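You operate a simulated robot arm through the tools that you are given. There is no shell and no other tool. Be economical: measure what you need, move in short steps, check, and stop when the job is done.

You run a simulated robot arm. Do the job below in one go: nothing can be reset, and whatever is moved stays where it is left.

## Task
Raise the blind, free the latch and set the window wide open.
Fine: blind fully up and latch free before the window is set; switch the dome light off; the window ends as set.
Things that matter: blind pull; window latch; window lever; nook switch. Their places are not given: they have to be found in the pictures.

The check looks at the end state, three seconds after you hand in, the way a careful person would. Anything else that was tipped, shoved, dropped, spilled or broken makes it a failure.

## Robot
A 7-joint arm with a two-finger parallel gripper, fixed in place. Base frame: the origin is at the foot of the arm, x ahead of it, y to its left, z up. Readings come in mm, degrees, newtons and seconds.
With the tool pointing down near the work surface it reaches from about 100 to 520 mm from the base axis. Its first joint turns from -115.0 to 115.0 degrees. Payload 3.91 kg.
The tool frame sits at the grasp point between the pads (the TCP): z along the fingers, y along the line on which they close. The tips reach 30 mm beyond it. Largest opening 110 mm; finger width 20, thickness 10; the body of the gripper, 48 by 112 mm, starts 55 mm behind the TCP.
Orientation is that of the tool frame in the base frame, as a unit quaternion [w, x, y, z]. With the fingers straight down and closing along the base's y, the tool's x points along the base's -x, its y along +y and its z along -z.

## Interface
- The arm moves only by the tool play_rows. Its arguments are lists of equal length, an entry for each row: "travel": the shift along the base's x, y, z in units of 200 mm (1.0 is 200 mm), a list of three; "rotation": the turn, a rotation vector about the base's x, y, z in units of 180 degrees (1.0 is 180 degrees), a list of three; "grip": the finger opening in mm, from 0 to 110. In form: {"travel": [[x, y, z], ...], "rotation": [[rx, ry, rz], ...], "grip": [grip, ...]}. A call has 1 to 20 rows; each row is the pose to reach, as a shift and turn from the pose commanded when the call began. A call with a number of a shift or a turn outside -1 to 1 is refused whole. Rows are played at 5 a second. More than 50 mm and 8.6 degrees between two rows, or a gripper value outside its range, and nothing of the call is played. Where a pose cannot be reached the arm comes as near as it can. A force on the tool above 50 N (or 10 N above the force at the start of the call, whichever is more), or a blocked arm, ends the call early, and 0.2 s more pass. The fingers move at their own pace (about 108 mm/s each) and stop on an object; they squeeze with about 31 N. The grip force told is the motor's: it shows also when the fingers shut on nothing. Time passes only in rows, and 0.2 s behind the last, so rows that repeat a pose let the fingers close. It gives the time, the measured TCP pose, the force on the tool (base axes), the opening and the grip force at its end, in the units of the frame above (readings bear some noise).
- Cameras (640 x 400 px; columns grow to the right, rows downward): "scene" is fixed at [401.3, 649.9, 1502.9]; the picture's right is [-1.00, 0.07, 0.00], its down [0.02, 0.22, -0.98] and it looks along [-0.07, -0.97, -0.22] (base axes); focal length 321 px, centre (320, 200). "wrist" rides on the gripper at [-36, 0, -57] in the tool frame; the picture's right is [0.00, -1.00, 0.00], its down [0.97, 0.00, -0.24] and it looks along [0.24, 0.00, 0.97] (tool axes); focal length 218 px, centre (320, 200).
- capture(camera): a new picture of that camera. No time passes.
- raise_lower(by): slides the trunk up (or, below 0, down) by that many mm; the arm rides with it, the base frame stays. It gives what a move gives, with no picture.
- pixel_to_xyz(camera, pixels): for up to 12 pixels [column, row] of the newest picture of that camera ("zoom" is the newest enlarged one), the place [x, y, z] in the base frame of the surface seen there, good to about 2 mm. No time passes.
- inspect(camera, box): a new picture of the part [left, top, right, bottom] of that camera's present view, enlarged. No time passes.
- finish_job(): hands the job in; it is judged then, once.

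Go step by step. Measure first, check grasps and placings, and put right what went wrong. The budget is 80 turns and 38 pictures, counting those below and the enlarged ones. Unless the task says otherwise, let go and move clear before handing in, and close with one line.

The tools are called after "Emit:" as a command line: name --argument value ..., lists and objects as JSON in quotes. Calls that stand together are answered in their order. play_rows: Moves the arm, as the interface text tells. Its arguments: {"type":"object","properties":{"travel":{"type":"array"},"rotation":{"type":"array"},"grip":{"type":"array"}},"required":["travel","rotation","grip"]} The other tools are called the same way: raise_lower (by) slides the trunk up or down; capture (camera) takes a picture; pixel_to_xyz (camera, pixels) gives the place of the surface under pixels of a picture; inspect (camera, box) takes an enlarged picture of a part of a camera's view; finish_job () hands the job in.

At the start:

```text
clock: 0.0
eef_pos: [69.1, -391.7, 1497.0]
orientation: [0.0, -0.001, 1.0, 0.0]
force: [0.1, -0.2, 0.1]
opening: 110.1
grasp_force: 0.1
trunk travel left (down, up): [-925.0, 65.0]
```

scene: 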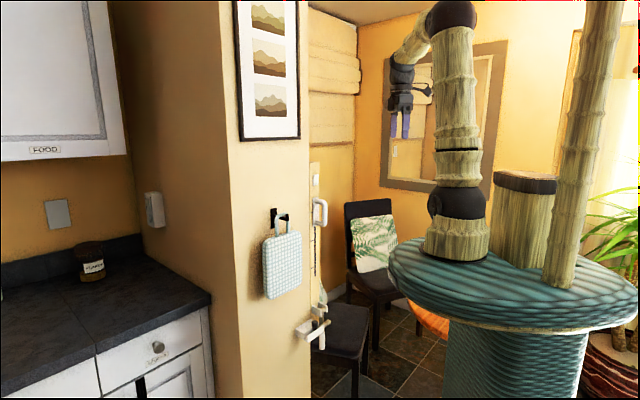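
wrist: 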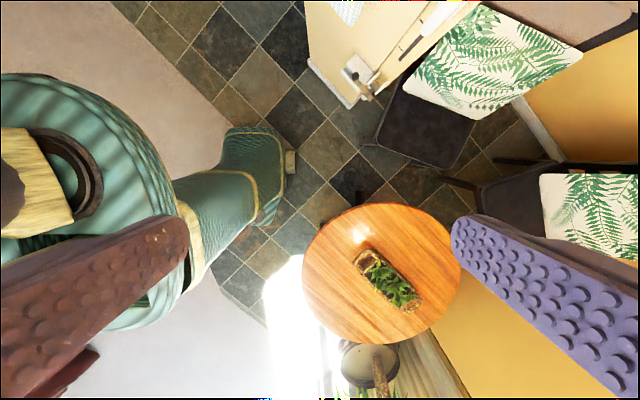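

The scene shows wall fittings around columns 295-335, rows 160-350 (a cord, a white handle, a lever), and a blind at (330,60). I'll enlarge that area.

Emit:
inspect --camera "scene" --box '[260, 150, 360, 350]'

Emit:
inspect --camera "wrist" --box '[300, 0, 500, 125]'

```text
2.00 times, centred on (310, 250) of scene
```

zoom: 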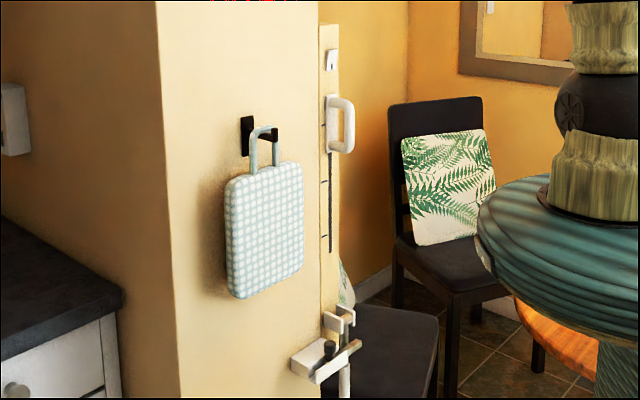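

```text
3.20 times, centred on (400, 62) of wrist
```

zoom: 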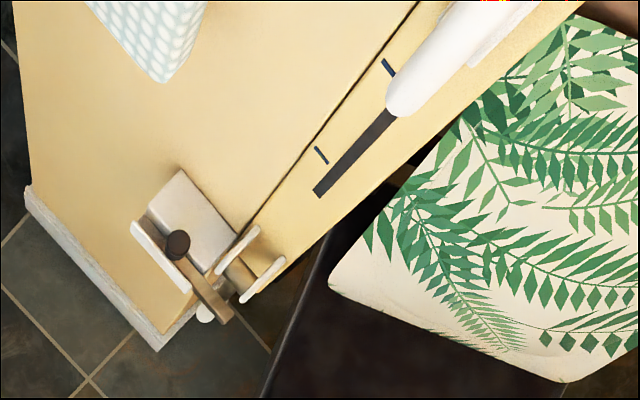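

The panel at column ~315 carries a slider handle in a vertical slot with ticks, and there is a latch-like piece below it. I'll measure these.

Emit:
pixel_to_xyz --camera "zoom" --pixels '[[400, 95], [388, 68], [321, 155], [318, 190], [178, 243], [225, 315], [185, 205], [160, 255], [235, 250], [262, 278], [100, 200], [390, 20]]'

Emit:
pixel_to_xyz --camera "scene" --pixels '[[315, 180], [325, 212], [321, 202], [320, 222], [317, 195], [325, 322], [302, 333], [335, 60], [335, 150], [325, 345], [316, 170], [250, 350]]'

```text
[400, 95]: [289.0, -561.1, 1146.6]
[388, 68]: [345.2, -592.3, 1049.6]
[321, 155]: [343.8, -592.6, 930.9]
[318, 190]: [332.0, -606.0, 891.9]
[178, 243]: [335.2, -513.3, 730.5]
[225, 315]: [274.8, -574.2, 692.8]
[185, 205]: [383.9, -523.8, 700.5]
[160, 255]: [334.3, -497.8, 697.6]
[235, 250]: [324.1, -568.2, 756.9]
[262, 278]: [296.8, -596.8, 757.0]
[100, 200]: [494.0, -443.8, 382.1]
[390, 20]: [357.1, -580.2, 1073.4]
```

```text
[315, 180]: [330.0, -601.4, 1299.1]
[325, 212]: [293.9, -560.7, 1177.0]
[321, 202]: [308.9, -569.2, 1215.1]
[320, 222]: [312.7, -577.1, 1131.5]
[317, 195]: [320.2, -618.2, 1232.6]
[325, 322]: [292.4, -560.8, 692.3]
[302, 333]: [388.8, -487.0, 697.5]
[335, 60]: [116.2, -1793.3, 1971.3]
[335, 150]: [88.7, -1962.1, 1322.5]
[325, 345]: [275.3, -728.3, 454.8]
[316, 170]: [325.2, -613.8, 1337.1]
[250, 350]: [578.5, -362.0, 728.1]
```

The wall faces the arm at 45° (plane x−y ≈ 937). The small switch is at z≈1300, the slider handle at z≈1130–1215 and the latch cluster at z≈700. I'll turn the tool to face the wall with the camera upright.

Emit:
play_rows --travel '[[0.07, 0.02, 0], [0.14, 0.05, 0], [0.21, 0.07, 0], [0.28, 0.1, 0], [0.35, 0.12, 0], [0.42, 0.15, 0], [0.49, 0.17, 0], [0.56, 0.2, 0], [0.63, 0.22, 0], [0.7, 0.25, 0], [0.77, 0.27, 0], [0.84, 0.29, 0], [0.9, 0.31, 0]]' --rotation '[[-0.01503, -0.03629, -0.01503], [-0.03006, -0.07258, -0.03006], [-0.04509, -0.10888, -0.04509], [-0.06012, -0.14517, -0.06012], [-0.07515, -0.18146, -0.07515], [-0.09018, -0.21775, -0.09018], [-0.10522, -0.25405, -0.10522], [-0.12025, -0.29034, -0.12025], [-0.13528, -0.32663, -0.13528], [-0.15031, -0.36292, -0.15031], [-0.16534, -0.39922, -0.16534], [-0.18037, -0.43551, -0.18037], [-0.1954, -0.4718, -0.1954]]' --grip '[110, 110, 110, 110, 110, 110, 110, 110, 110, 110, 110, 110, 110]'

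```text
clock: 2.8
eef_pos: [254.7, -356.7, 1519.4]
orientation: [0.653, 0.271, 0.654, -0.27]
force: [0.1, 0.1, 2.0]
opening: 109.9
grasp_force: 0.0
out of reach, approached as far as the arm can: row 12, 13
trunk travel left (down, up): [-925.0, 65.0]
```

The orientation is right: the tool faces the wall. I'll lower the trunk so the camera looks at the slider and switch.

Emit:
raise_lower --by -330

Emit:
capture --camera "wrist"

Emit:
capture --camera "scene"

```text
clock: 6.0
eef_pos: [254.4, -354.9, 1189.7]
orientation: [0.653, 0.27, 0.654, -0.27]
force: [0.7, 0.1, 0.6]
opening: 109.8
grasp_force: 0.1
trunk travel left (down, up): [-595.0, 395.0]
```

```text
33 pictures are left
```

wrist: 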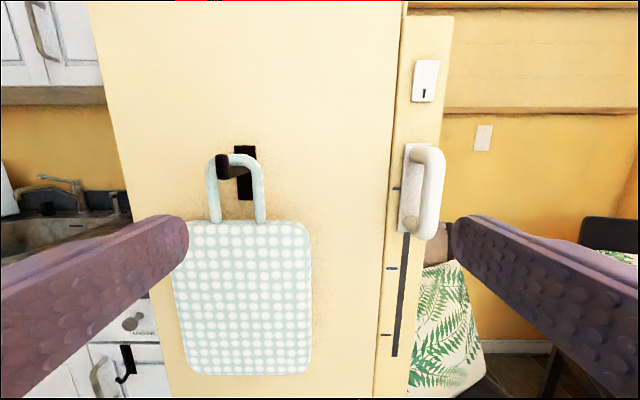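

```text
32 pictures are left
```

scene: 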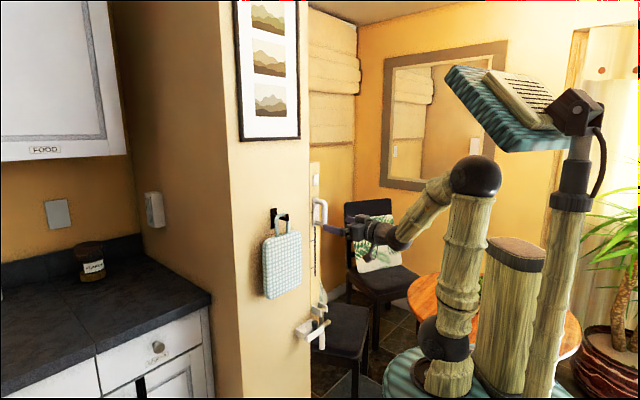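

The slider handle is at (425,190), at the top of its slot, with ticks at rows 188, 268 and 335. The toggle plate is at (425,80). I'll enlarge both.

Emit:
inspect --camera "wrist" --box '[360, 30, 520, 130]'

Emit:
inspect --camera "wrist" --box '[300, 130, 500, 370]'

Emit:
pixel_to_xyz --camera "wrist" --pixels '[[424, 80], [424, 92], [432, 152], [438, 190], [425, 235], [408, 220], [412, 150], [408, 240], [396, 188], [391, 268], [385, 335], [394, 355]]'

```text
4.00 times, centred on (440, 80) of wrist
```

zoom: 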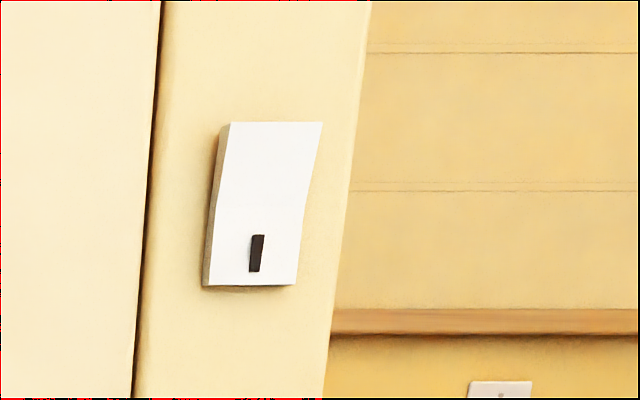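

```text
1.67 times, centred on (400, 250) of wrist
```

zoom: 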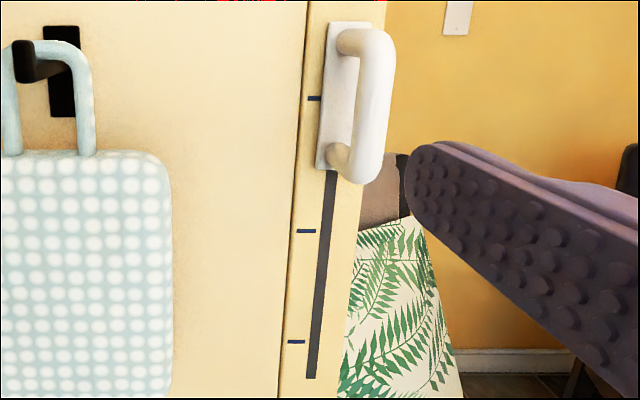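

```text
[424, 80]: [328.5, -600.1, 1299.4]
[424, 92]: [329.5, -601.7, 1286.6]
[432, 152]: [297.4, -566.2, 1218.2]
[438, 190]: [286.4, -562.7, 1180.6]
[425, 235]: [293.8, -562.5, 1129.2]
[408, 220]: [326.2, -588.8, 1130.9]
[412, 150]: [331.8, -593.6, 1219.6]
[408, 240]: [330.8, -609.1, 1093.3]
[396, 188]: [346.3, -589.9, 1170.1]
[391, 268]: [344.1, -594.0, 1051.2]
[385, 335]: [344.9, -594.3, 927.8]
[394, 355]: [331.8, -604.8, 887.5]
```

The slider handle (vertical bar, z 1130–1215) slides down a slot, with ticks at z 1170, 1051 and 928. It may be the blind pull. I'll lower the trunk to see the cluster at z≈700.

Emit:
raise_lower --by -380

Emit:
capture --camera "wrist"

Emit:
inspect --camera "wrist" --box '[300, 130, 500, 330]'

```text
clock: 9.7
eef_pos: [255.2, -355.1, 810.1]
orientation: [0.653, 0.27, 0.654, -0.27]
force: [0.6, 0.2, 0.5]
opening: 109.9
grasp_force: 0.0
trunk travel left (down, up): [-215.0, 775.0]
```

```text
29 pictures are left
```

wrist: 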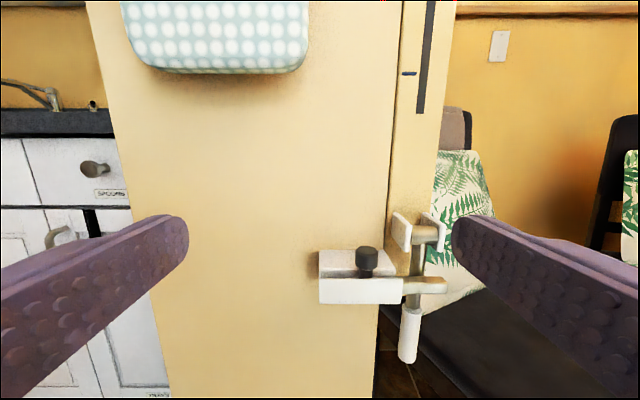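

```text
2.00 times, centred on (400, 230) of wrist
```

zoom: 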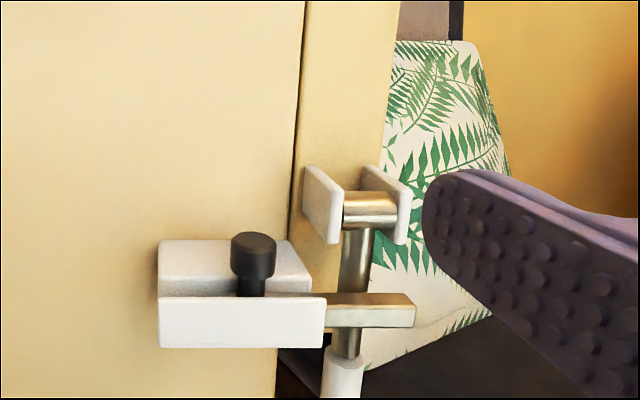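

The latch is a brass bolt with a black knob at (366,262). It runs sideways in a bracket and crosses the lever rod, whose pivot is at (425,232) and white grip at (409,335). The slider above is therefore the blind pull. I'll measure these now.

Emit:
pixel_to_xyz --camera "wrist" --pixels '[[366, 252], [366, 268], [362, 292], [322, 290], [400, 290], [420, 285], [443, 285], [401, 232], [425, 236], [416, 262], [411, 315], [407, 355]]'

Emit:
pixel_to_xyz --camera "zoom" --pixels '[[253, 240], [253, 285], [185, 265], [290, 262], [240, 325], [370, 208], [320, 210], [392, 215], [355, 265], [340, 375], [380, 300], [410, 315]]'

```text
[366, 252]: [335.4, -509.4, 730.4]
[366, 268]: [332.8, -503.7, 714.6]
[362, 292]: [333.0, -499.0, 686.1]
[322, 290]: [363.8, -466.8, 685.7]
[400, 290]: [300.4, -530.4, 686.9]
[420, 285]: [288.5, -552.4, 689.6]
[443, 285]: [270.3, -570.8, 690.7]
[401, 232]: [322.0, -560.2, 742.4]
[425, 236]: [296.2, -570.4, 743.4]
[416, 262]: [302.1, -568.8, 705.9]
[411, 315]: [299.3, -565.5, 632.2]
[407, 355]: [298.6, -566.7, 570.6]
```

```text
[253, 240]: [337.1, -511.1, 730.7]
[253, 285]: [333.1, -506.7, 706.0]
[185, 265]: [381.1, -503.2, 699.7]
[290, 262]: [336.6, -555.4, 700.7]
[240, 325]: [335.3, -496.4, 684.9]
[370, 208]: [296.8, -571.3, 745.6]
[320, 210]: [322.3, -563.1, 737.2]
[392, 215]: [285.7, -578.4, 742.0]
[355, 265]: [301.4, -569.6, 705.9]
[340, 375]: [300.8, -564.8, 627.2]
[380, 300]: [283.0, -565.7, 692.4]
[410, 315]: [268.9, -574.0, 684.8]
```

In wall coordinates (s along the wall, d depth), the handle bar is at s≈−190, d≈605. I'll raise to the handle's height, then move sideways in front of it.

Emit:
raise_lower --by 362

Emit:
play_rows --travel '[[-0.07, -0.07, 0], [-0.14, -0.14, 0], [-0.21, -0.21, 0], [-0.28, -0.28, 0], [-0.35, -0.35, 0], [-0.38, -0.46, 0], [-0.32, -0.52, 0]]' --rotation '[[0, 0, 0], [0, 0, 0], [0, 0, 0], [0, 0, 0], [0, 0, 0], [0, 0, 0], [0, 0, 0]]' --grip '[90, 80, 80, 80, 80, 80, 80]'

```text
clock: 13.2
eef_pos: [254.2, -355.9, 1172.5]
orientation: [0.652, 0.27, 0.655, -0.27]
force: [0.1, -0.2, 0.4]
opening: 110.0
grasp_force: 0.0
trunk travel left (down, up): [-577.0, 413.0]
```

```text
clock: 14.8
eef_pos: [189.3, -460.1, 1171.8]
orientation: [0.653, 0.27, 0.654, -0.27]
force: [0.0, 0.2, 0.6]
opening: 79.8
grasp_force: 0.1
trunk travel left (down, up): [-577.0, 413.0]
```

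The shift tracked as expected: s=−191, d=459. I'll advance about 147 mm to straddle the handle.

Emit:
play_rows --travel '[[0.1, -0.1, 0], [0.2, -0.2, 0], [0.3, -0.3, 0], [0.4, -0.4, 0], [0.46, -0.46, 0], [0.52, -0.52, 0]]' --rotation '[[0, 0, 0], [0, 0, 0], [0, 0, 0], [0, 0, 0], [0, 0, 0], [0, 0, 0]]' --grip '[80, 80, 80, 80, 80, 80]'

Emit:
capture --camera "wrist"

```text
clock: 16.2
eef_pos: [295.3, -562.8, 1170.8]
orientation: [0.652, 0.271, 0.654, -0.271]
force: [-0.3, 0.1, 1.1]
opening: 80.3
grasp_force: 0.0
trunk travel left (down, up): [-577.0, 413.0]
```

```text
27 pictures are left
```

wrist: 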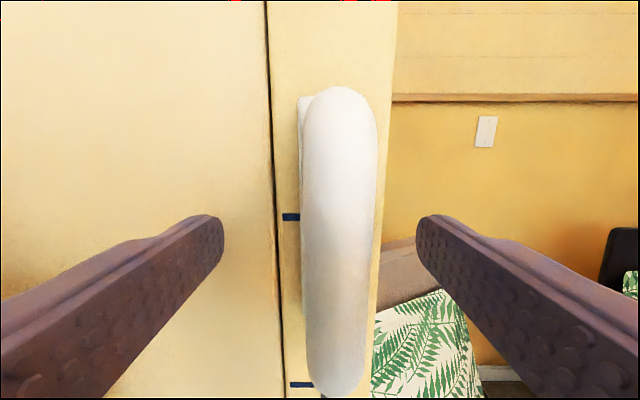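

The handle sits between the fingers, about 6 mm off-centre. I'll centre on it, close, and pull down a little to test.

Emit:
play_rows --travel '[[-0.02, -0.02, 0], [-0.02, -0.02, 0], [-0.02, -0.02, 0], [-0.02, -0.02, -0.05], [-0.02, -0.02, -0.1], [-0.02, -0.02, -0.15]]' --rotation '[[0, 0, 0], [0, 0, 0], [0, 0, 0], [0, 0, 0], [0, 0, 0], [0, 0, 0]]' --grip '[40, 10, 10, 10, 10, 10]'

Emit:
capture --camera "wrist"

```text
clock: 17.6
eef_pos: [290.8, -567.3, 1143.9]
orientation: [0.653, 0.27, 0.654, -0.27]
force: [3.1, -2.7, 4.0]
opening: 20.9
grasp_force: 45.0
trunk travel left (down, up): [-577.0, 413.0]
```

```text
26 pictures are left
```

wrist: 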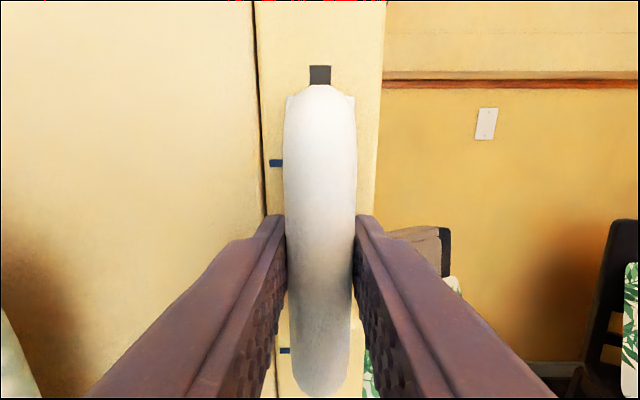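

The handle moves with the gripper, and the blind's bottom edge rose relative to the far wall switch. I'll continue pulling down.

Emit:
play_rows --travel '[[0, 0, -0.08], [0, 0, -0.16], [0, 0, -0.24], [0, 0, -0.32], [0, 0, -0.4], [0, 0, -0.48], [0, 0, -0.56], [0, 0, -0.64], [0, 0, -0.72], [0, 0, -0.8], [0, 0, -0.88], [0, 0, -0.96], [0, 0, -1.0]]' --rotation '[[0, 0, 0], [0, 0, 0], [0, 0, 0], [0, 0, 0], [0, 0, 0], [0, 0, 0], [0, 0, 0], [0, 0, 0], [0, 0, 0], [0, 0, 0], [0, 0, 0], [0, 0, 0], [0, 0, 0]]' --grip '[10, 10, 10, 10, 10, 10, 10, 10, 10, 10, 10, 10, 10]'

Emit:
capture --camera "wrist"

```text
clock: 20.4
eef_pos: [291.7, -567.5, 943.4]
orientation: [0.653, 0.27, 0.654, -0.27]
force: [5.3, -0.1, 2.7]
opening: 21.1
grasp_force: 45.1
trunk travel left (down, up): [-577.0, 413.0]
```

```text
25 pictures are left
```

wrist: 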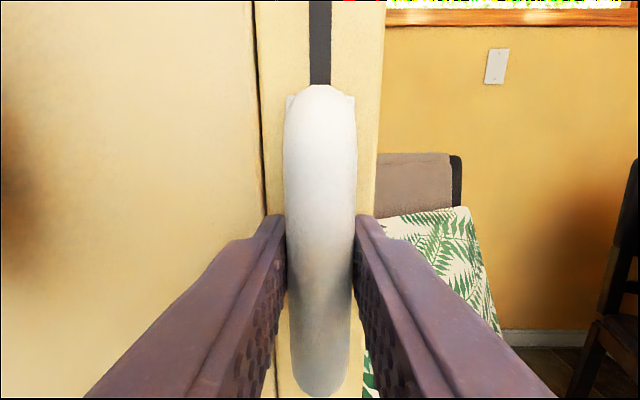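

The blind is rising: the window sill and glass now show at the top. I'll continue slowly to the stop.

Emit:
play_rows --travel '[[0, 0, -0.03], [0, 0, -0.06], [0, 0, -0.08], [0, 0, -0.1], [0, 0, -0.12]]' --rotation '[[0, 0, 0], [0, 0, 0], [0, 0, 0], [0, 0, 0], [0, 0, 0]]' --grip '[10, 10, 10, 10, 10]'

Emit:
capture --camera "scene"

```text
clock: 21.6
eef_pos: [290.7, -566.0, 925.3]
orientation: [0.657, 0.266, 0.651, -0.271]
force: [5.8, -4.2, 39.1]
opening: 20.7
grasp_force: 44.8
trunk travel left (down, up): [-577.0, 413.0]
```

```text
24 pictures are left
```

scene: 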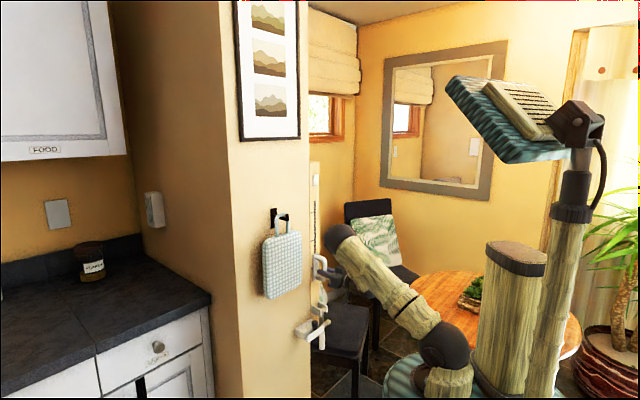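

Force is 39 N at z≈925, so the slider is at its end stop, and the blind is up with the window visible at (325,115). I'll relax, release and back off.

Emit:
play_rows --travel '[[0, 0, 0.02], [0, 0, 0.02], [0, 0, 0.02], [-0.1, 0.1, 0.02], [-0.2, 0.2, 0.02], [-0.3, 0.3, 0.02], [-0.4, 0.4, 0.02], [-0.5, 0.5, 0.02]]' --rotation '[[0, 0, 0], [0, 0, 0], [0, 0, 0], [0, 0, 0], [0, 0, 0], [0, 0, 0], [0, 0, 0], [0, 0, 0]]' --grip '[21, 60, 80, 80, 80, 80, 80, 80]'

Emit:
capture --camera "wrist"

```text
clock: 23.4
eef_pos: [190.8, -467.9, 922.6]
orientation: [0.653, 0.27, 0.654, -0.27]
force: [-0.4, -0.2, 0.3]
opening: 79.9
grasp_force: 0.1
trunk travel left (down, up): [-577.0, 413.0]
```

```text
23 pictures are left
```

wrist: 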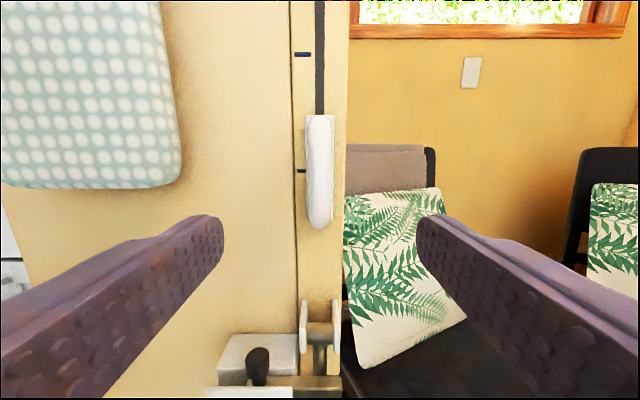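

The slider rests at the lowest tick and stays there. Next is the latch knob at s≈−122, d≈604, z≈717. I'll lower the trunk and line up in front of it.

Emit:
raise_lower --by -205

Emit:
play_rows --travel '[[0.1, 0.03, 0], [0.2, 0.07, 0], [0.3, 0.1, 0], [0.38, 0.138, 0]]' --rotation '[[0, 0, 0], [0, 0, 0], [0, 0, 0], [0, 0, 0]]' --grip '[60, 44, 44, 44]'

Emit:
capture --camera "wrist"

```text
clock: 25.6
eef_pos: [191.2, -468.2, 717.2]
orientation: [0.653, 0.27, 0.654, -0.269]
force: [-0.3, 0.1, -0.1]
opening: 80.0
grasp_force: 0.1
trunk travel left (down, up): [-372.0, 618.0]
```

```text
clock: 26.6
eef_pos: [269.5, -441.4, 718.4]
orientation: [0.652, 0.271, 0.655, -0.27]
force: [-0.4, 0.6, -0.3]
opening: 44.2
grasp_force: 0.1
trunk travel left (down, up): [-372.0, 618.0]
```

```text
22 pictures are left
```

wrist: 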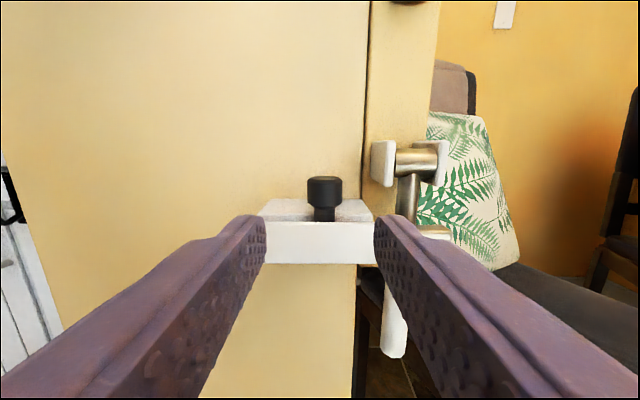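

The knob is centred at (325,190). I'll measure its height and the bracket before moving in.

Emit:
pixel_to_xyz --camera "wrist" --pixels '[[325, 180], [325, 190], [325, 200], [325, 215], [300, 210], [315, 226], [315, 245], [383, 165], [400, 165], [360, 215]]'

```text
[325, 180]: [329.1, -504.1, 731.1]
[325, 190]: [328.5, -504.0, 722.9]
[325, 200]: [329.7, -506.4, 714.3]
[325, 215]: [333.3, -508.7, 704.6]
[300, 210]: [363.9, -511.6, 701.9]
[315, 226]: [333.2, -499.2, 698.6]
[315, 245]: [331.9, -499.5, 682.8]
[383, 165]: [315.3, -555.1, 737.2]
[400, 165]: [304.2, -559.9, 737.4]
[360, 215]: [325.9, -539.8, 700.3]
```

Emit:
play_rows --travel '[[0.1, -0.11, 0.01], [0.2, -0.21, 0.015], [0.28, -0.29, 0.02], [0.338, -0.352, 0.02], [0.338, -0.352, 0.02], [0.338, -0.352, 0.02]]' --rotation '[[0, 0, 0], [0, 0, 0], [0, 0, 0], [0, 0, 0], [0, 0, 0], [0, 0, 0]]' --grip '[44, 44, 44, 44, 10, 10]'

Emit:
capture --camera "wrist"

```text
clock: 28.1
eef_pos: [335.4, -512.8, 721.3]
orientation: [0.653, 0.27, 0.655, -0.269]
force: [0.7, 0.0, -1.1]
opening: 24.7
grasp_force: 44.5
trunk travel left (down, up): [-372.0, 618.0]
```

```text
21 pictures are left
```

wrist: 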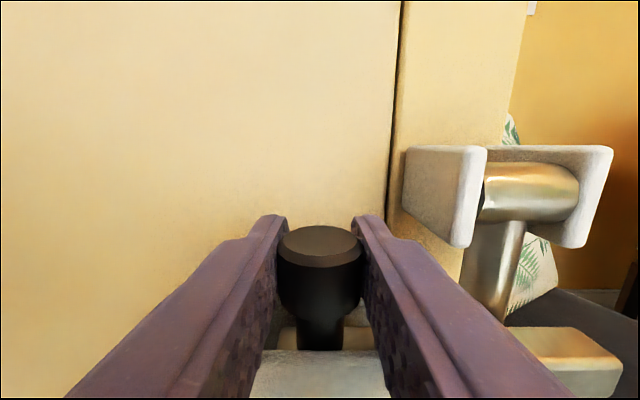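

The knob is held, opening 24.7. I'll slide it along +s, away from the lever.

Emit:
play_rows --travel '[[0.025, 0.025, 0], [0.05, 0.05, 0], [0.075, 0.075, 0], [0.1, 0.1, 0], [0.125, 0.125, 0], [0.15, 0.15, 0], [0.175, 0.175, 0], [0.2, 0.2, 0], [0.225, 0.225, 0]]' --rotation '[[0, 0, 0], [0, 0, 0], [0, 0, 0], [0, 0, 0], [0, 0, 0], [0, 0, 0], [0, 0, 0], [0, 0, 0], [0, 0, 0]]' --grip '[10, 10, 10, 10, 10, 10, 10, 10, 10]'

Emit:
capture --camera "wrist"

```text
clock: 29.9
eef_pos: [366.8, -479.1, 721.6]
orientation: [0.65, 0.275, 0.65, -0.28]
force: [4.0, -18.1, -1.5]
opening: 25.0
grasp_force: 44.7
trunk travel left (down, up): [-372.0, 618.0]
stopped in row 9: the force on the tool passed its limit (the readings are from after the stop); the commanded pose is now the measured one
```

```text
20 pictures are left
```

wrist: 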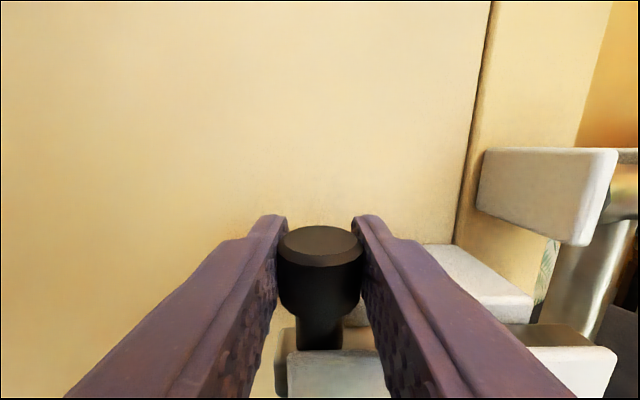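

The bolt slid 46 mm to its stop. Its end should now be near s≈−167, clear of the rod. I'll release, back off and look.

Emit:
play_rows --travel '[[0, 0, 0], [0, 0, 0], [-0.1, 0.1, 0], [-0.2, 0.2, 0], [-0.3, 0.3, 0], [-0.4, 0.4, 0], [-0.55, 0.4, 0]]' --rotation '[[0, 0, 0], [0, 0, 0], [0, 0, 0], [0, 0, 0], [0, 0, 0], [0, 0, 0], [0, 0, 0]]' --grip '[44, 44, 44, 44, 44, 44, 44]'

Emit:
capture --camera "wrist"

```text
clock: 31.5
eef_pos: [263.7, -415.8, 717.9]
orientation: [0.652, 0.273, 0.651, -0.278]
force: [-0.7, 0.1, 0.2]
opening: 44.2
grasp_force: 0.0
out of reach, approached as far as the arm can: row 6, 7
trunk travel left (down, up): [-372.0, 618.0]
```

```text
19 pictures are left
```

wrist: 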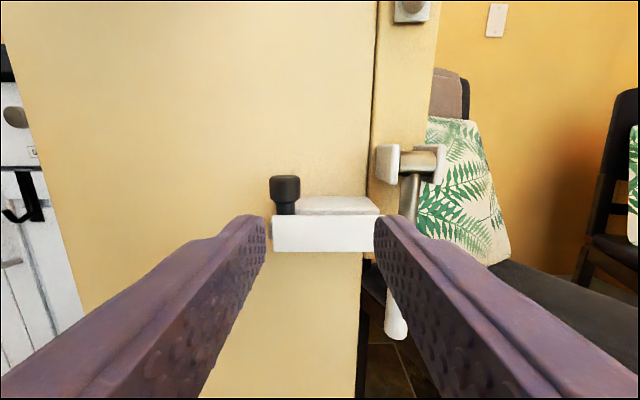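

The bolt has cleared the rod and stays put. The lever hangs with its grip at (395,320). I'll measure it, along with the chair nearby.

Emit:
pixel_to_xyz --camera "wrist" --pixels '[[398, 300], [395, 335], [410, 195], [560, 310], [480, 270], [480, 200], [372, 320], [380, 220], [386, 155], [420, 160], [443, 165], [600, 385]]'

Emit:
play_rows --travel '[[0, 0, 0.2], [0, 0, 0.4], [0, 0, 0.6], [0, 0, 0.75]]' --rotation '[[0, 0, 0], [0, 0, 0], [0, 0, 0], [0, 0, 0]]' --grip '[44, 44, 44, 44]'

Emit:
raise_lower --by -182

Emit:
capture --camera "wrist"

```text
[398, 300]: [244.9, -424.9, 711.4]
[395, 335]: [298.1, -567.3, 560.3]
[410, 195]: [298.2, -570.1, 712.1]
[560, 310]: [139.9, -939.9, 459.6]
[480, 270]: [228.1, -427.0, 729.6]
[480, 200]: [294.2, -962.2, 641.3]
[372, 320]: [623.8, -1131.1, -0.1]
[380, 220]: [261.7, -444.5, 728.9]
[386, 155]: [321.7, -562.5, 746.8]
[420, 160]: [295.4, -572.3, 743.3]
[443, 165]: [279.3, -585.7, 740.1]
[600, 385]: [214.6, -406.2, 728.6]
```

```text
clock: 32.5
eef_pos: [262.9, -413.1, 868.8]
orientation: [0.651, 0.274, 0.651, -0.278]
force: [0.6, -0.1, 0.0]
opening: 44.0
grasp_force: 0.0
out of reach, approached as far as the arm can: row 1, 2, 3
trunk travel left (down, up): [-372.0, 618.0]
```

```text
clock: 34.5
eef_pos: [262.8, -413.6, 687.3]
orientation: [0.651, 0.274, 0.651, -0.279]
force: [-0.3, 0.1, 0.4]
opening: 43.9
grasp_force: 0.0
trunk travel left (down, up): [-190.0, 800.0]
```

```text
18 pictures are left
```

wrist: 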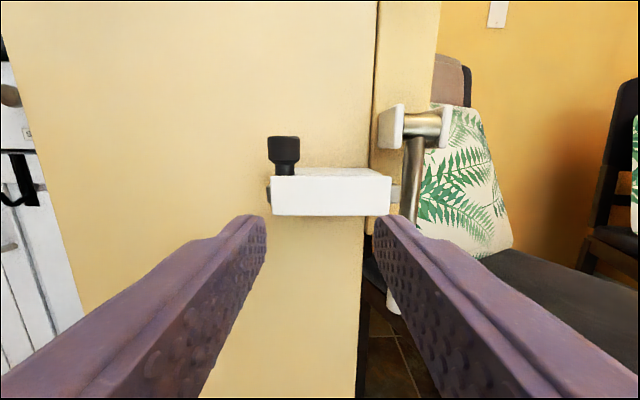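

The free space is clear. I'll line up in front of the lever grip (s≈−191, z≈600) and correct the 1° yaw drift.

Emit:
play_rows --travel '[[-0.05, -0.1, -0.1], [-0.1, -0.2, -0.2], [-0.15, -0.29, -0.3], [-0.2, -0.35, -0.4], [-0.2215, -0.375, -0.435]]' --rotation '[[0, 0, 0.001], [0, 0, 0.002], [0, 0, 0.004], [0, 0, 0.0056], [0, 0, 0.0056]]' --grip '[60, 70, 70, 70, 70]'

Emit:
capture --camera "wrist"

```text
clock: 35.7
eef_pos: [218.7, -489.9, 598.9]
orientation: [0.653, 0.269, 0.653, -0.273]
force: [-0.4, -0.2, -0.4]
opening: 69.9
grasp_force: 0.0
trunk travel left (down, up): [-190.0, 800.0]
```

```text
17 pictures are left
```

wrist: 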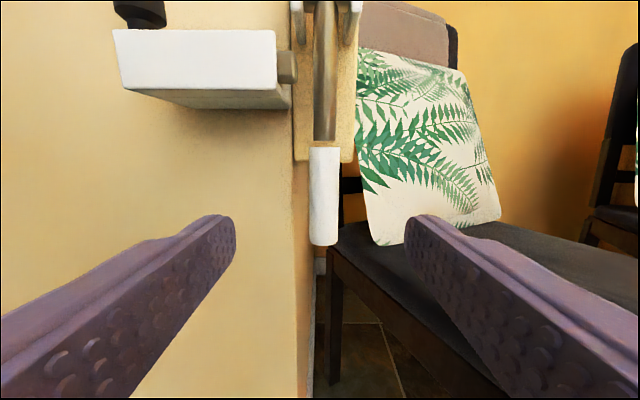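

Emit:
pixel_to_xyz --camera "wrist" --pixels '[[324, 155], [324, 200], [323, 238], [340, 250], [345, 180], [312, 200], [335, 200], [325, 100], [288, 65], [285, 100]]'

```text
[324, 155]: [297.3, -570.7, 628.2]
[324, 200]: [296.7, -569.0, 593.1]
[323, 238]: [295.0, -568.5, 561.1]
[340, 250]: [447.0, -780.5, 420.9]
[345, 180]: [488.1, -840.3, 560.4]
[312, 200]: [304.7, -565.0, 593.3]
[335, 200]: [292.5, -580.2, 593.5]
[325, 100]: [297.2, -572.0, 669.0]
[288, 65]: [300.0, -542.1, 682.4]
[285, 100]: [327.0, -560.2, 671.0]
```

The lever grip is at s≈−193, d≈622. I'll advance and close on it.

Emit:
play_rows --travel '[[0.1, -0.1, 0], [0.2, -0.2, 0], [0.3, -0.3, 0], [0.36, -0.368, 0], [0.411, -0.419, 0], [0.411, -0.419, 0], [0.411, -0.419, 0]]' --rotation '[[0, 0, 0], [0, 0, 0], [0, 0, 0], [0, 0, 0], [0, 0, 0], [0, 0, 0], [0, 0, 0]]' --grip '[70, 70, 70, 70, 60, 10, 10]'

Emit:
capture --camera "wrist"

```text
clock: 37.3
eef_pos: [300.1, -576.0, 600.4]
orientation: [0.653, 0.269, 0.652, -0.275]
force: [-3.3, -13.5, 1.8]
opening: 24.6
grasp_force: 45.3
trunk travel left (down, up): [-190.0, 800.0]
```

```text
16 pictures are left
```

wrist: 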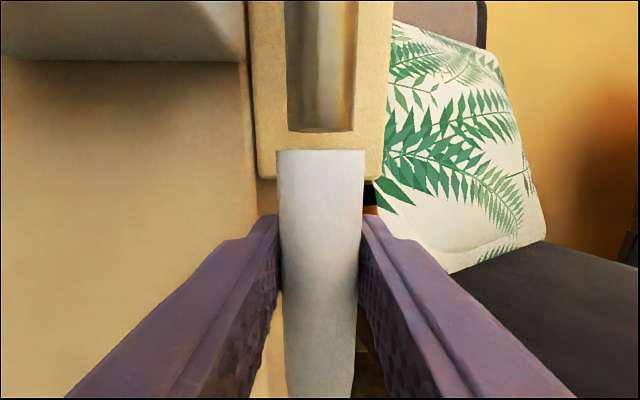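

The grip is held, opening 24.6. I'll swing it outward about its pivot (d≈624, z≈744) with the tool turning along, first to 45°.

Emit:
play_rows --travel '[[-0.0661, 0.0661, 0.009], [-0.1308, 0.1308, 0.03], [-0.193, 0.193, 0.063], [-0.2517, 0.2517, 0.1075], [-0.3058, 0.3058, 0.162], [-0.3543, 0.3543, 0.226]]' --rotation '[[0.02946, 0.02946, 0], [0.0589, 0.0589, 0], [0.0884, 0.0884, 0], [0.1179, 0.1179, 0], [0.1473, 0.1473, 0], [0.1768, 0.1768, 0]]' --grip '[10, 10, 10, 10, 10, 10]'

Emit:
capture --camera "wrist"

Emit:
capture --camera "scene"

```text
clock: 38.7
eef_pos: [230.1, -505.0, 647.3]
orientation: [0.356, 0.353, 0.852, -0.149]
force: [-15.1, -24.2, 6.5]
opening: 25.0
grasp_force: 44.8
trunk travel left (down, up): [-190.0, 800.0]
```

```text
15 pictures are left
```

wrist: 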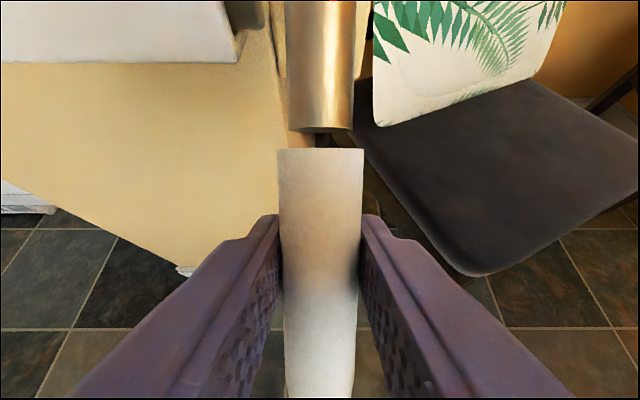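

```text
14 pictures are left
```

scene: 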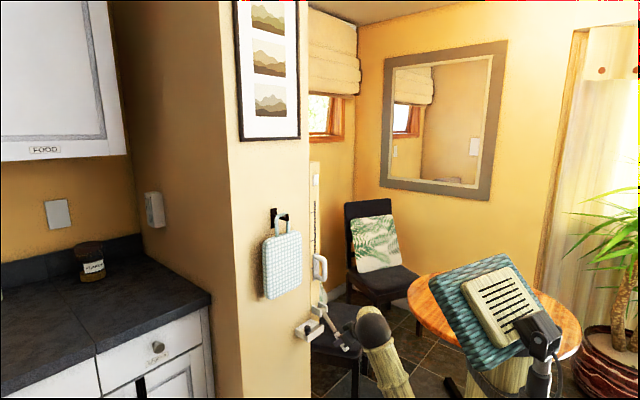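

The lever follows; it is at about 45°. A sideways force of about 27 N says I'm some 3 mm off along the wall. I'll ease that and swing on to 90°.

Emit:
play_rows --travel '[[-0.0494, 0.0334, 0.072], [-0.088, 0.064, 0.1515], [-0.1149, 0.0909, 0.236], [-0.1336, 0.1096, 0.3255], [-0.1439, 0.1199, 0.417], [-0.146, 0.122, 0.51]]' --rotation '[[0.02946, 0.02946, 0], [0.0589, 0.0589, 0], [0.0884, 0.0884, 0], [0.1179, 0.1179, 0], [0.1473, 0.1473, 0], [0.1768, 0.1768, 0]]' --grip '[10, 10, 10, 10, 10, 10]'

Emit:
capture --camera "wrist"

Emit:
capture --camera "scene"

```text
clock: 40.1
eef_pos: [202.8, -479.2, 745.8]
orientation: [0.001, 0.378, 0.926, -0.001]
force: [10.6, -13.7, -4.0]
opening: 24.8
grasp_force: 44.9
trunk travel left (down, up): [-190.0, 800.0]
```

```text
13 pictures are left
```

wrist: 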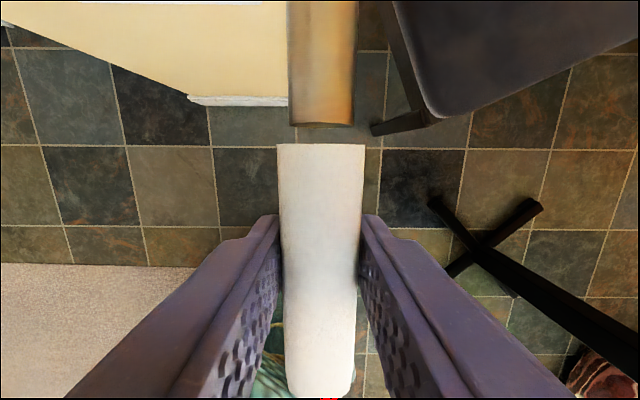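

```text
12 pictures are left
```

scene: 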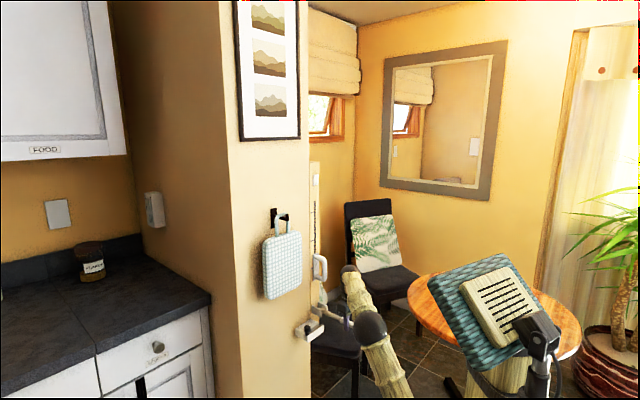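

The lever is at about 90° with no stop felt yet. I'll go on gently in small steps to feel for the end.

Emit:
play_rows --travel '[[0.008, -0.008, 0.0465], [0.012, -0.012, 0.0925], [0.018, -0.018, 0.138], [0.0257, -0.0257, 0.183]]' --rotation '[[0.01473, 0.01473, 0], [0.02946, 0.02946, 0], [0.0442, 0.0442, 0], [0.0589, 0.0589, 0]]' --grip '[10, 10, 10, 10]'

Emit:
inspect --camera "scene" --box '[290, 70, 370, 370]'

```text
clock: 41.1
eef_pos: [204.8, -483.9, 786.9]
orientation: [-0.12, 0.377, 0.917, 0.047]
force: [0.1, 0.5, -0.3]
opening: 10.2
grasp_force: 0.1
trunk travel left (down, up): [-190.0, 800.0]
```

```text
1.33 times, centred on (330, 220) of scene
```

zoom: 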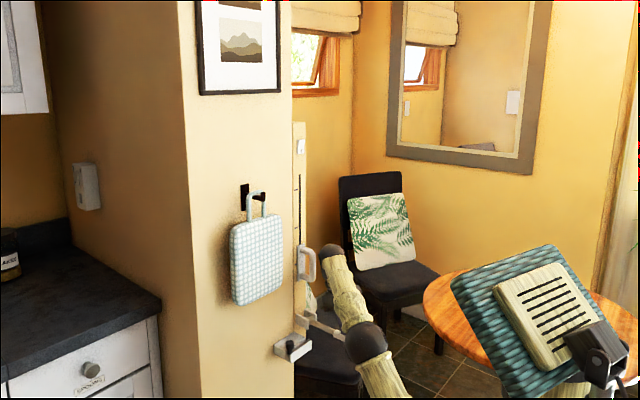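

The fingers slid off upward (opening 10), so the lever probably met its stop. I'll look.

Emit:
capture --camera "wrist"

```text
10 pictures are left
```

wrist: 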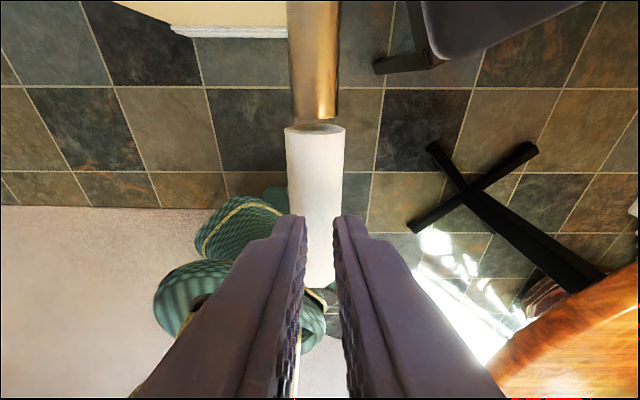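

Emit:
pixel_to_xyz --camera "wrist" --pixels '[[315, 20], [315, 60], [315, 100], [317, 140], [317, 170], [317, 210], [320, 250], [320, 280]]'

```text
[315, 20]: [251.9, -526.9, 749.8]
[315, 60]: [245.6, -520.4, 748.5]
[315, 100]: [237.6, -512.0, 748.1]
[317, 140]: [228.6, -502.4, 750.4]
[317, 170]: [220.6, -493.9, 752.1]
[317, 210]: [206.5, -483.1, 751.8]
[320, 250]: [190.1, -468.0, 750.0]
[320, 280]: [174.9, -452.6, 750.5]
```

The lever top reads level (z≈750 along its length), so it is at about 90°. To make sure it's at the stop, I'll regrip and lift gently while watching the force.

Emit:
play_rows --travel '[[0, 0, 0], [0, 0, 0], [-0.003, 0.015, -0.1], [-0.006, 0.029, -0.225], [-0.006, 0.029, -0.225], [-0.006, 0.029, -0.225], [-0.006, 0.029, -0.205], [-0.006, 0.029, -0.185], [-0.006, 0.029, -0.185]]' --rotation '[[0, 0, 0], [0, 0, 0], [-0.0295, -0.0295, 0], [-0.0589, -0.0589, 0], [-0.0589, -0.0589, 0], [-0.0589, -0.0589, 0], [-0.0528, -0.0528, 0], [-0.0467, -0.0467, 0], [-0.0467, -0.0467, 0]]' --grip '[50, 60, 60, 60, 10, 10, 10, 10, 10]'

```text
clock: 43.1
eef_pos: [202.3, -478.5, 748.7]
orientation: [-0.023, 0.38, 0.925, 0.008]
force: [-15.7, -17.5, -12.0]
opening: 24.8
grasp_force: 23.1
trunk travel left (down, up): [-190.0, 800.0]
```

Downward resistance is 12 N, with some sideways load. I'll lift a little more and check where the lever goes.

Emit:
play_rows --travel '[[-0.008, -0.008, 0.02], [-0.008, -0.008, 0.04], [-0.008, -0.008, 0.04]]' --rotation '[[0, 0, 0], [0, 0, 0], [0, 0, 0]]' --grip '[10, 10, 10]'

Emit:
capture --camera "wrist"

```text
clock: 43.9
eef_pos: [202.9, -480.4, 752.5]
orientation: [-0.025, 0.38, 0.925, 0.012]
force: [-14.6, -3.2, -38.8]
opening: 24.7
grasp_force: 44.8
trunk travel left (down, up): [-190.0, 800.0]
```

```text
9 pictures are left
```

wrist: 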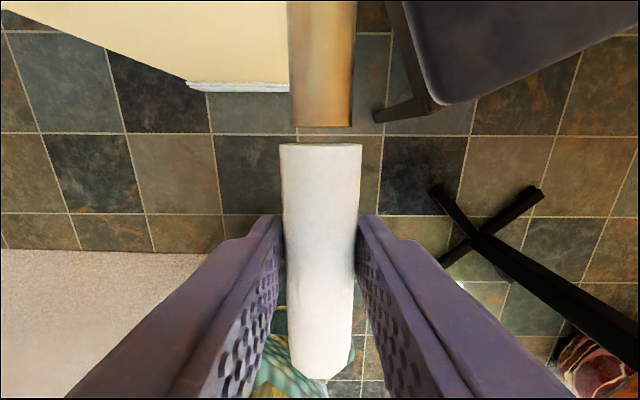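

Resistance is now 39 N, so the lever is at its end stop. I'll release and lift straight up.

Emit:
play_rows --travel '[[0, 0, 0], [0, 0, 0], [0, 0, 0], [0, 0, 0.1], [0, 0, 0.25], [0, 0, 0.4], [0, 0, 0.5]]' --rotation '[[0, 0, 0], [0, 0, 0], [0, 0, 0], [0, 0, 0], [0, 0, 0], [0, 0, 0], [0, 0, 0]]' --grip '[40, 60, 60, 60, 60, 60, 60]'

Emit:
capture --camera "wrist"

```text
clock: 45.5
eef_pos: [203.9, -477.2, 854.0]
orientation: [-0.023, 0.379, 0.925, 0.009]
force: [0.6, 0.6, 0.2]
opening: 60.0
grasp_force: 0.0
trunk travel left (down, up): [-190.0, 800.0]
```

```text
8 pictures are left
```

wrist: 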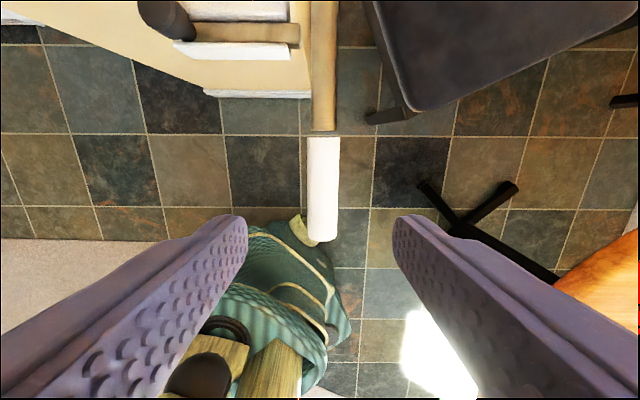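

The lever stays level and the latch is free. Next is the switch at s≈−192, z≈1295. I'll raise the trunk and turn the tool back to face the wall.

Emit:
raise_lower --by 550

Emit:
play_rows --travel '[[0, 0, -0.04], [0, 0, -0.08], [0, 0, -0.12], [0, 0, -0.16], [0, 0, -0.2], [0, 0, -0.24], [0, 0, -0.28], [0, 0, -0.32], [0, 0, -0.36], [0, 0, -0.4], [0, 0, -0.44], [0, 0, -0.5]]' --rotation '[[-0.0304, -0.0304, 0], [-0.0608, -0.0608, 0], [-0.0911, -0.0911, 0], [-0.1215, -0.1215, 0], [-0.1519, -0.1519, 0], [-0.1823, -0.1823, 0], [-0.2126, -0.2126, 0], [-0.243, -0.243, 0], [-0.2734, -0.2734, 0], [-0.3038, -0.3038, 0], [-0.3341, -0.3341, 0], [-0.3645, -0.3645, 0]]' --grip '[60, 60, 60, 60, 60, 60, 60, 60, 60, 60, 60, 60]'

Emit:
inspect --camera "wrist" --box '[240, 100, 400, 200]'

```text
refused: 550 is not a number from -400 to 400
```

```text
clock: 48.1
eef_pos: [202.9, -479.0, 754.5]
orientation: [0.651, 0.27, 0.654, -0.273]
force: [-9.2, 11.0, -1.0]
opening: 60.1
grasp_force: 0.0
trunk travel left (down, up): [-190.0, 800.0]
```

```text
4.00 times, centred on (320, 150) of wrist
```

zoom: 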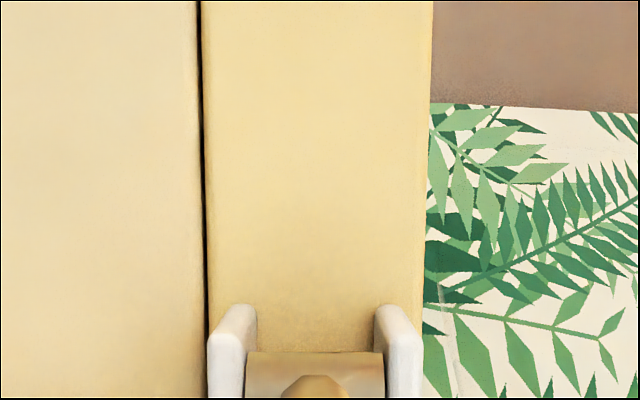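

The trunk call was refused (400 is the limit), so the turn played low, near the lever. There is about 14 N along the tool. I'll see where the lever is before moving.

Emit:
capture --camera "wrist"

Emit:
pixel_to_xyz --camera "wrist" --pixels '[[320, 200], [320, 210], [320, 220], [320, 240], [320, 270], [320, 300], [320, 340], [320, 380]]'

```text
6 pictures are left
```

wrist: 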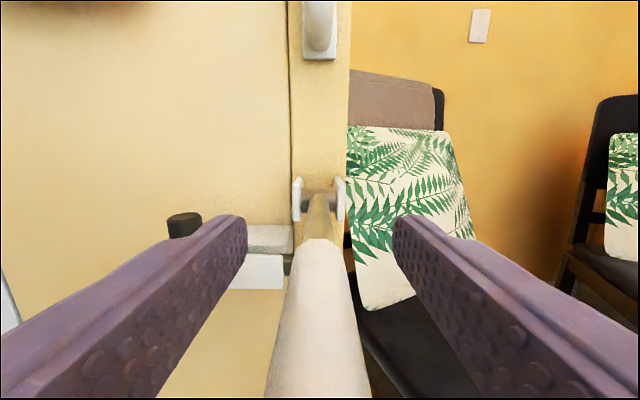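

```text
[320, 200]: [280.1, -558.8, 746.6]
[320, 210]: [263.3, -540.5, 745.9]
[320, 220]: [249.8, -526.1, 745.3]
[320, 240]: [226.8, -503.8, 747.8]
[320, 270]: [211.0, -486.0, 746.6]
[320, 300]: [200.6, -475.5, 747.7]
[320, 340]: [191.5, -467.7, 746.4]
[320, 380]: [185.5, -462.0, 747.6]
```

The lever lies level between the fingers, its tip resting on the palm and perhaps 1° below the stop. I'll grip it here after relieving the axial load, lift it back to the stop, then release and go straight up.

Emit:
play_rows --travel '[[-0.014, 0.014, 0], [-0.014, 0.014, 0], [-0.014, 0.014, -0.03], [-0.014, 0.014, -0.03], [-0.014, 0.014, -0.03], [-0.014, 0.014, 0.0], [-0.014, 0.014, 0.02], [-0.014, 0.014, 0.02]]' --rotation '[[0, 0, 0], [0, 0, 0], [0, 0, 0], [0, 0, 0], [0, 0, 0], [0, 0, 0], [0, 0, 0], [0, 0, 0]]' --grip '[60, 60, 60, 10, 10, 10, 10, 10]'

```text
clock: 49.9
eef_pos: [200.2, -476.2, 758.9]
orientation: [0.652, 0.269, 0.654, -0.273]
force: [-0.1, 0.0, 2.2]
opening: 10.0
grasp_force: 0.1
trunk travel left (down, up): [-190.0, 800.0]
```

The fingers closed on nothing, as they were above the lever. I'll check the lever's place now.

Emit:
capture --camera "wrist"

Emit:
pixel_to_xyz --camera "wrist" --pixels '[[320, 205], [320, 215], [320, 225], [320, 240], [320, 270], [320, 300], [320, 340], [320, 380]]'

```text
5 pictures are left
```

wrist: 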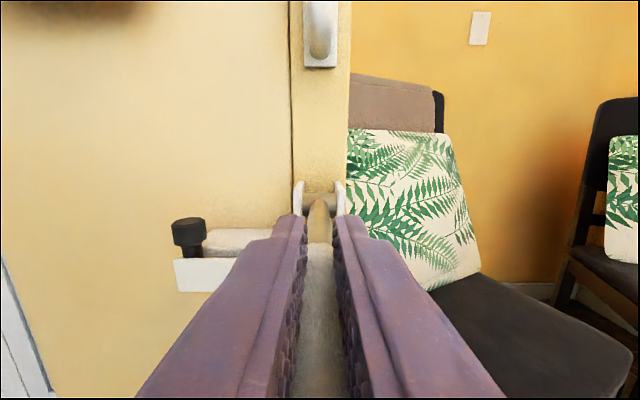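

```text
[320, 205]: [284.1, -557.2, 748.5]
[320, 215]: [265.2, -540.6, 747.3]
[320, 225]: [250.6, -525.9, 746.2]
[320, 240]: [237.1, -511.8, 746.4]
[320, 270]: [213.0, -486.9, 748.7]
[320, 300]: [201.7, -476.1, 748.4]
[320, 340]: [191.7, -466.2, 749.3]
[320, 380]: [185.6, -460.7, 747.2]
```

The lever is still level. I'll open, go down to its centre height (z≈737), grip, and lift.

Emit:
play_rows --travel '[[0, 0, 0], [0, 0, 0], [0, 0, -0.11], [0, 0, -0.11], [0, 0, -0.11], [0, 0, -0.09], [0, 0, -0.07], [0, 0, -0.06], [0, 0, -0.06]]' --rotation '[[0, 0, 0], [0, 0, 0], [0, 0, 0], [0, 0, 0], [0, 0, 0], [0, 0, 0], [0, 0, 0], [0, 0, 0], [0, 0, 0]]' --grip '[50, 60, 60, 10, 10, 10, 10, 10, 10]'

```text
clock: 51.9
eef_pos: [201.6, -476.4, 742.2]
orientation: [0.649, 0.272, 0.657, -0.27]
force: [-5.8, 5.7, -38.9]
opening: 24.8
grasp_force: 45.1
trunk travel left (down, up): [-190.0, 800.0]
```

At the stop again (39 N). I'll release, back off slightly, and go straight up.

Emit:
play_rows --travel '[[0, 0, 0], [0, 0, 0], [0, 0, 0], [-0.03, 0.03, 0], [-0.03, 0.03, 0.1], [-0.03, 0.03, 0.25], [-0.03, 0.03, 0.35]]' --rotation '[[0, 0, 0], [0, 0, 0], [0, 0, 0], [0, 0, 0], [0, 0, 0], [0, 0, 0], [0, 0, 0]]' --grip '[45, 60, 60, 60, 60, 60, 60]'

Emit:
raise_lower --by 390

```text
clock: 53.5
eef_pos: [194.2, -471.9, 817.6]
orientation: [0.652, 0.269, 0.655, -0.273]
force: [-0.2, -0.8, -0.4]
opening: 59.9
grasp_force: 0.0
trunk travel left (down, up): [-190.0, 800.0]
```

```text
clock: 57.3
eef_pos: [195.4, -471.7, 1207.6]
orientation: [0.652, 0.269, 0.655, -0.272]
force: [-0.7, 0.7, -0.7]
opening: 59.8
grasp_force: 0.1
trunk travel left (down, up): [-580.0, 410.0]
```

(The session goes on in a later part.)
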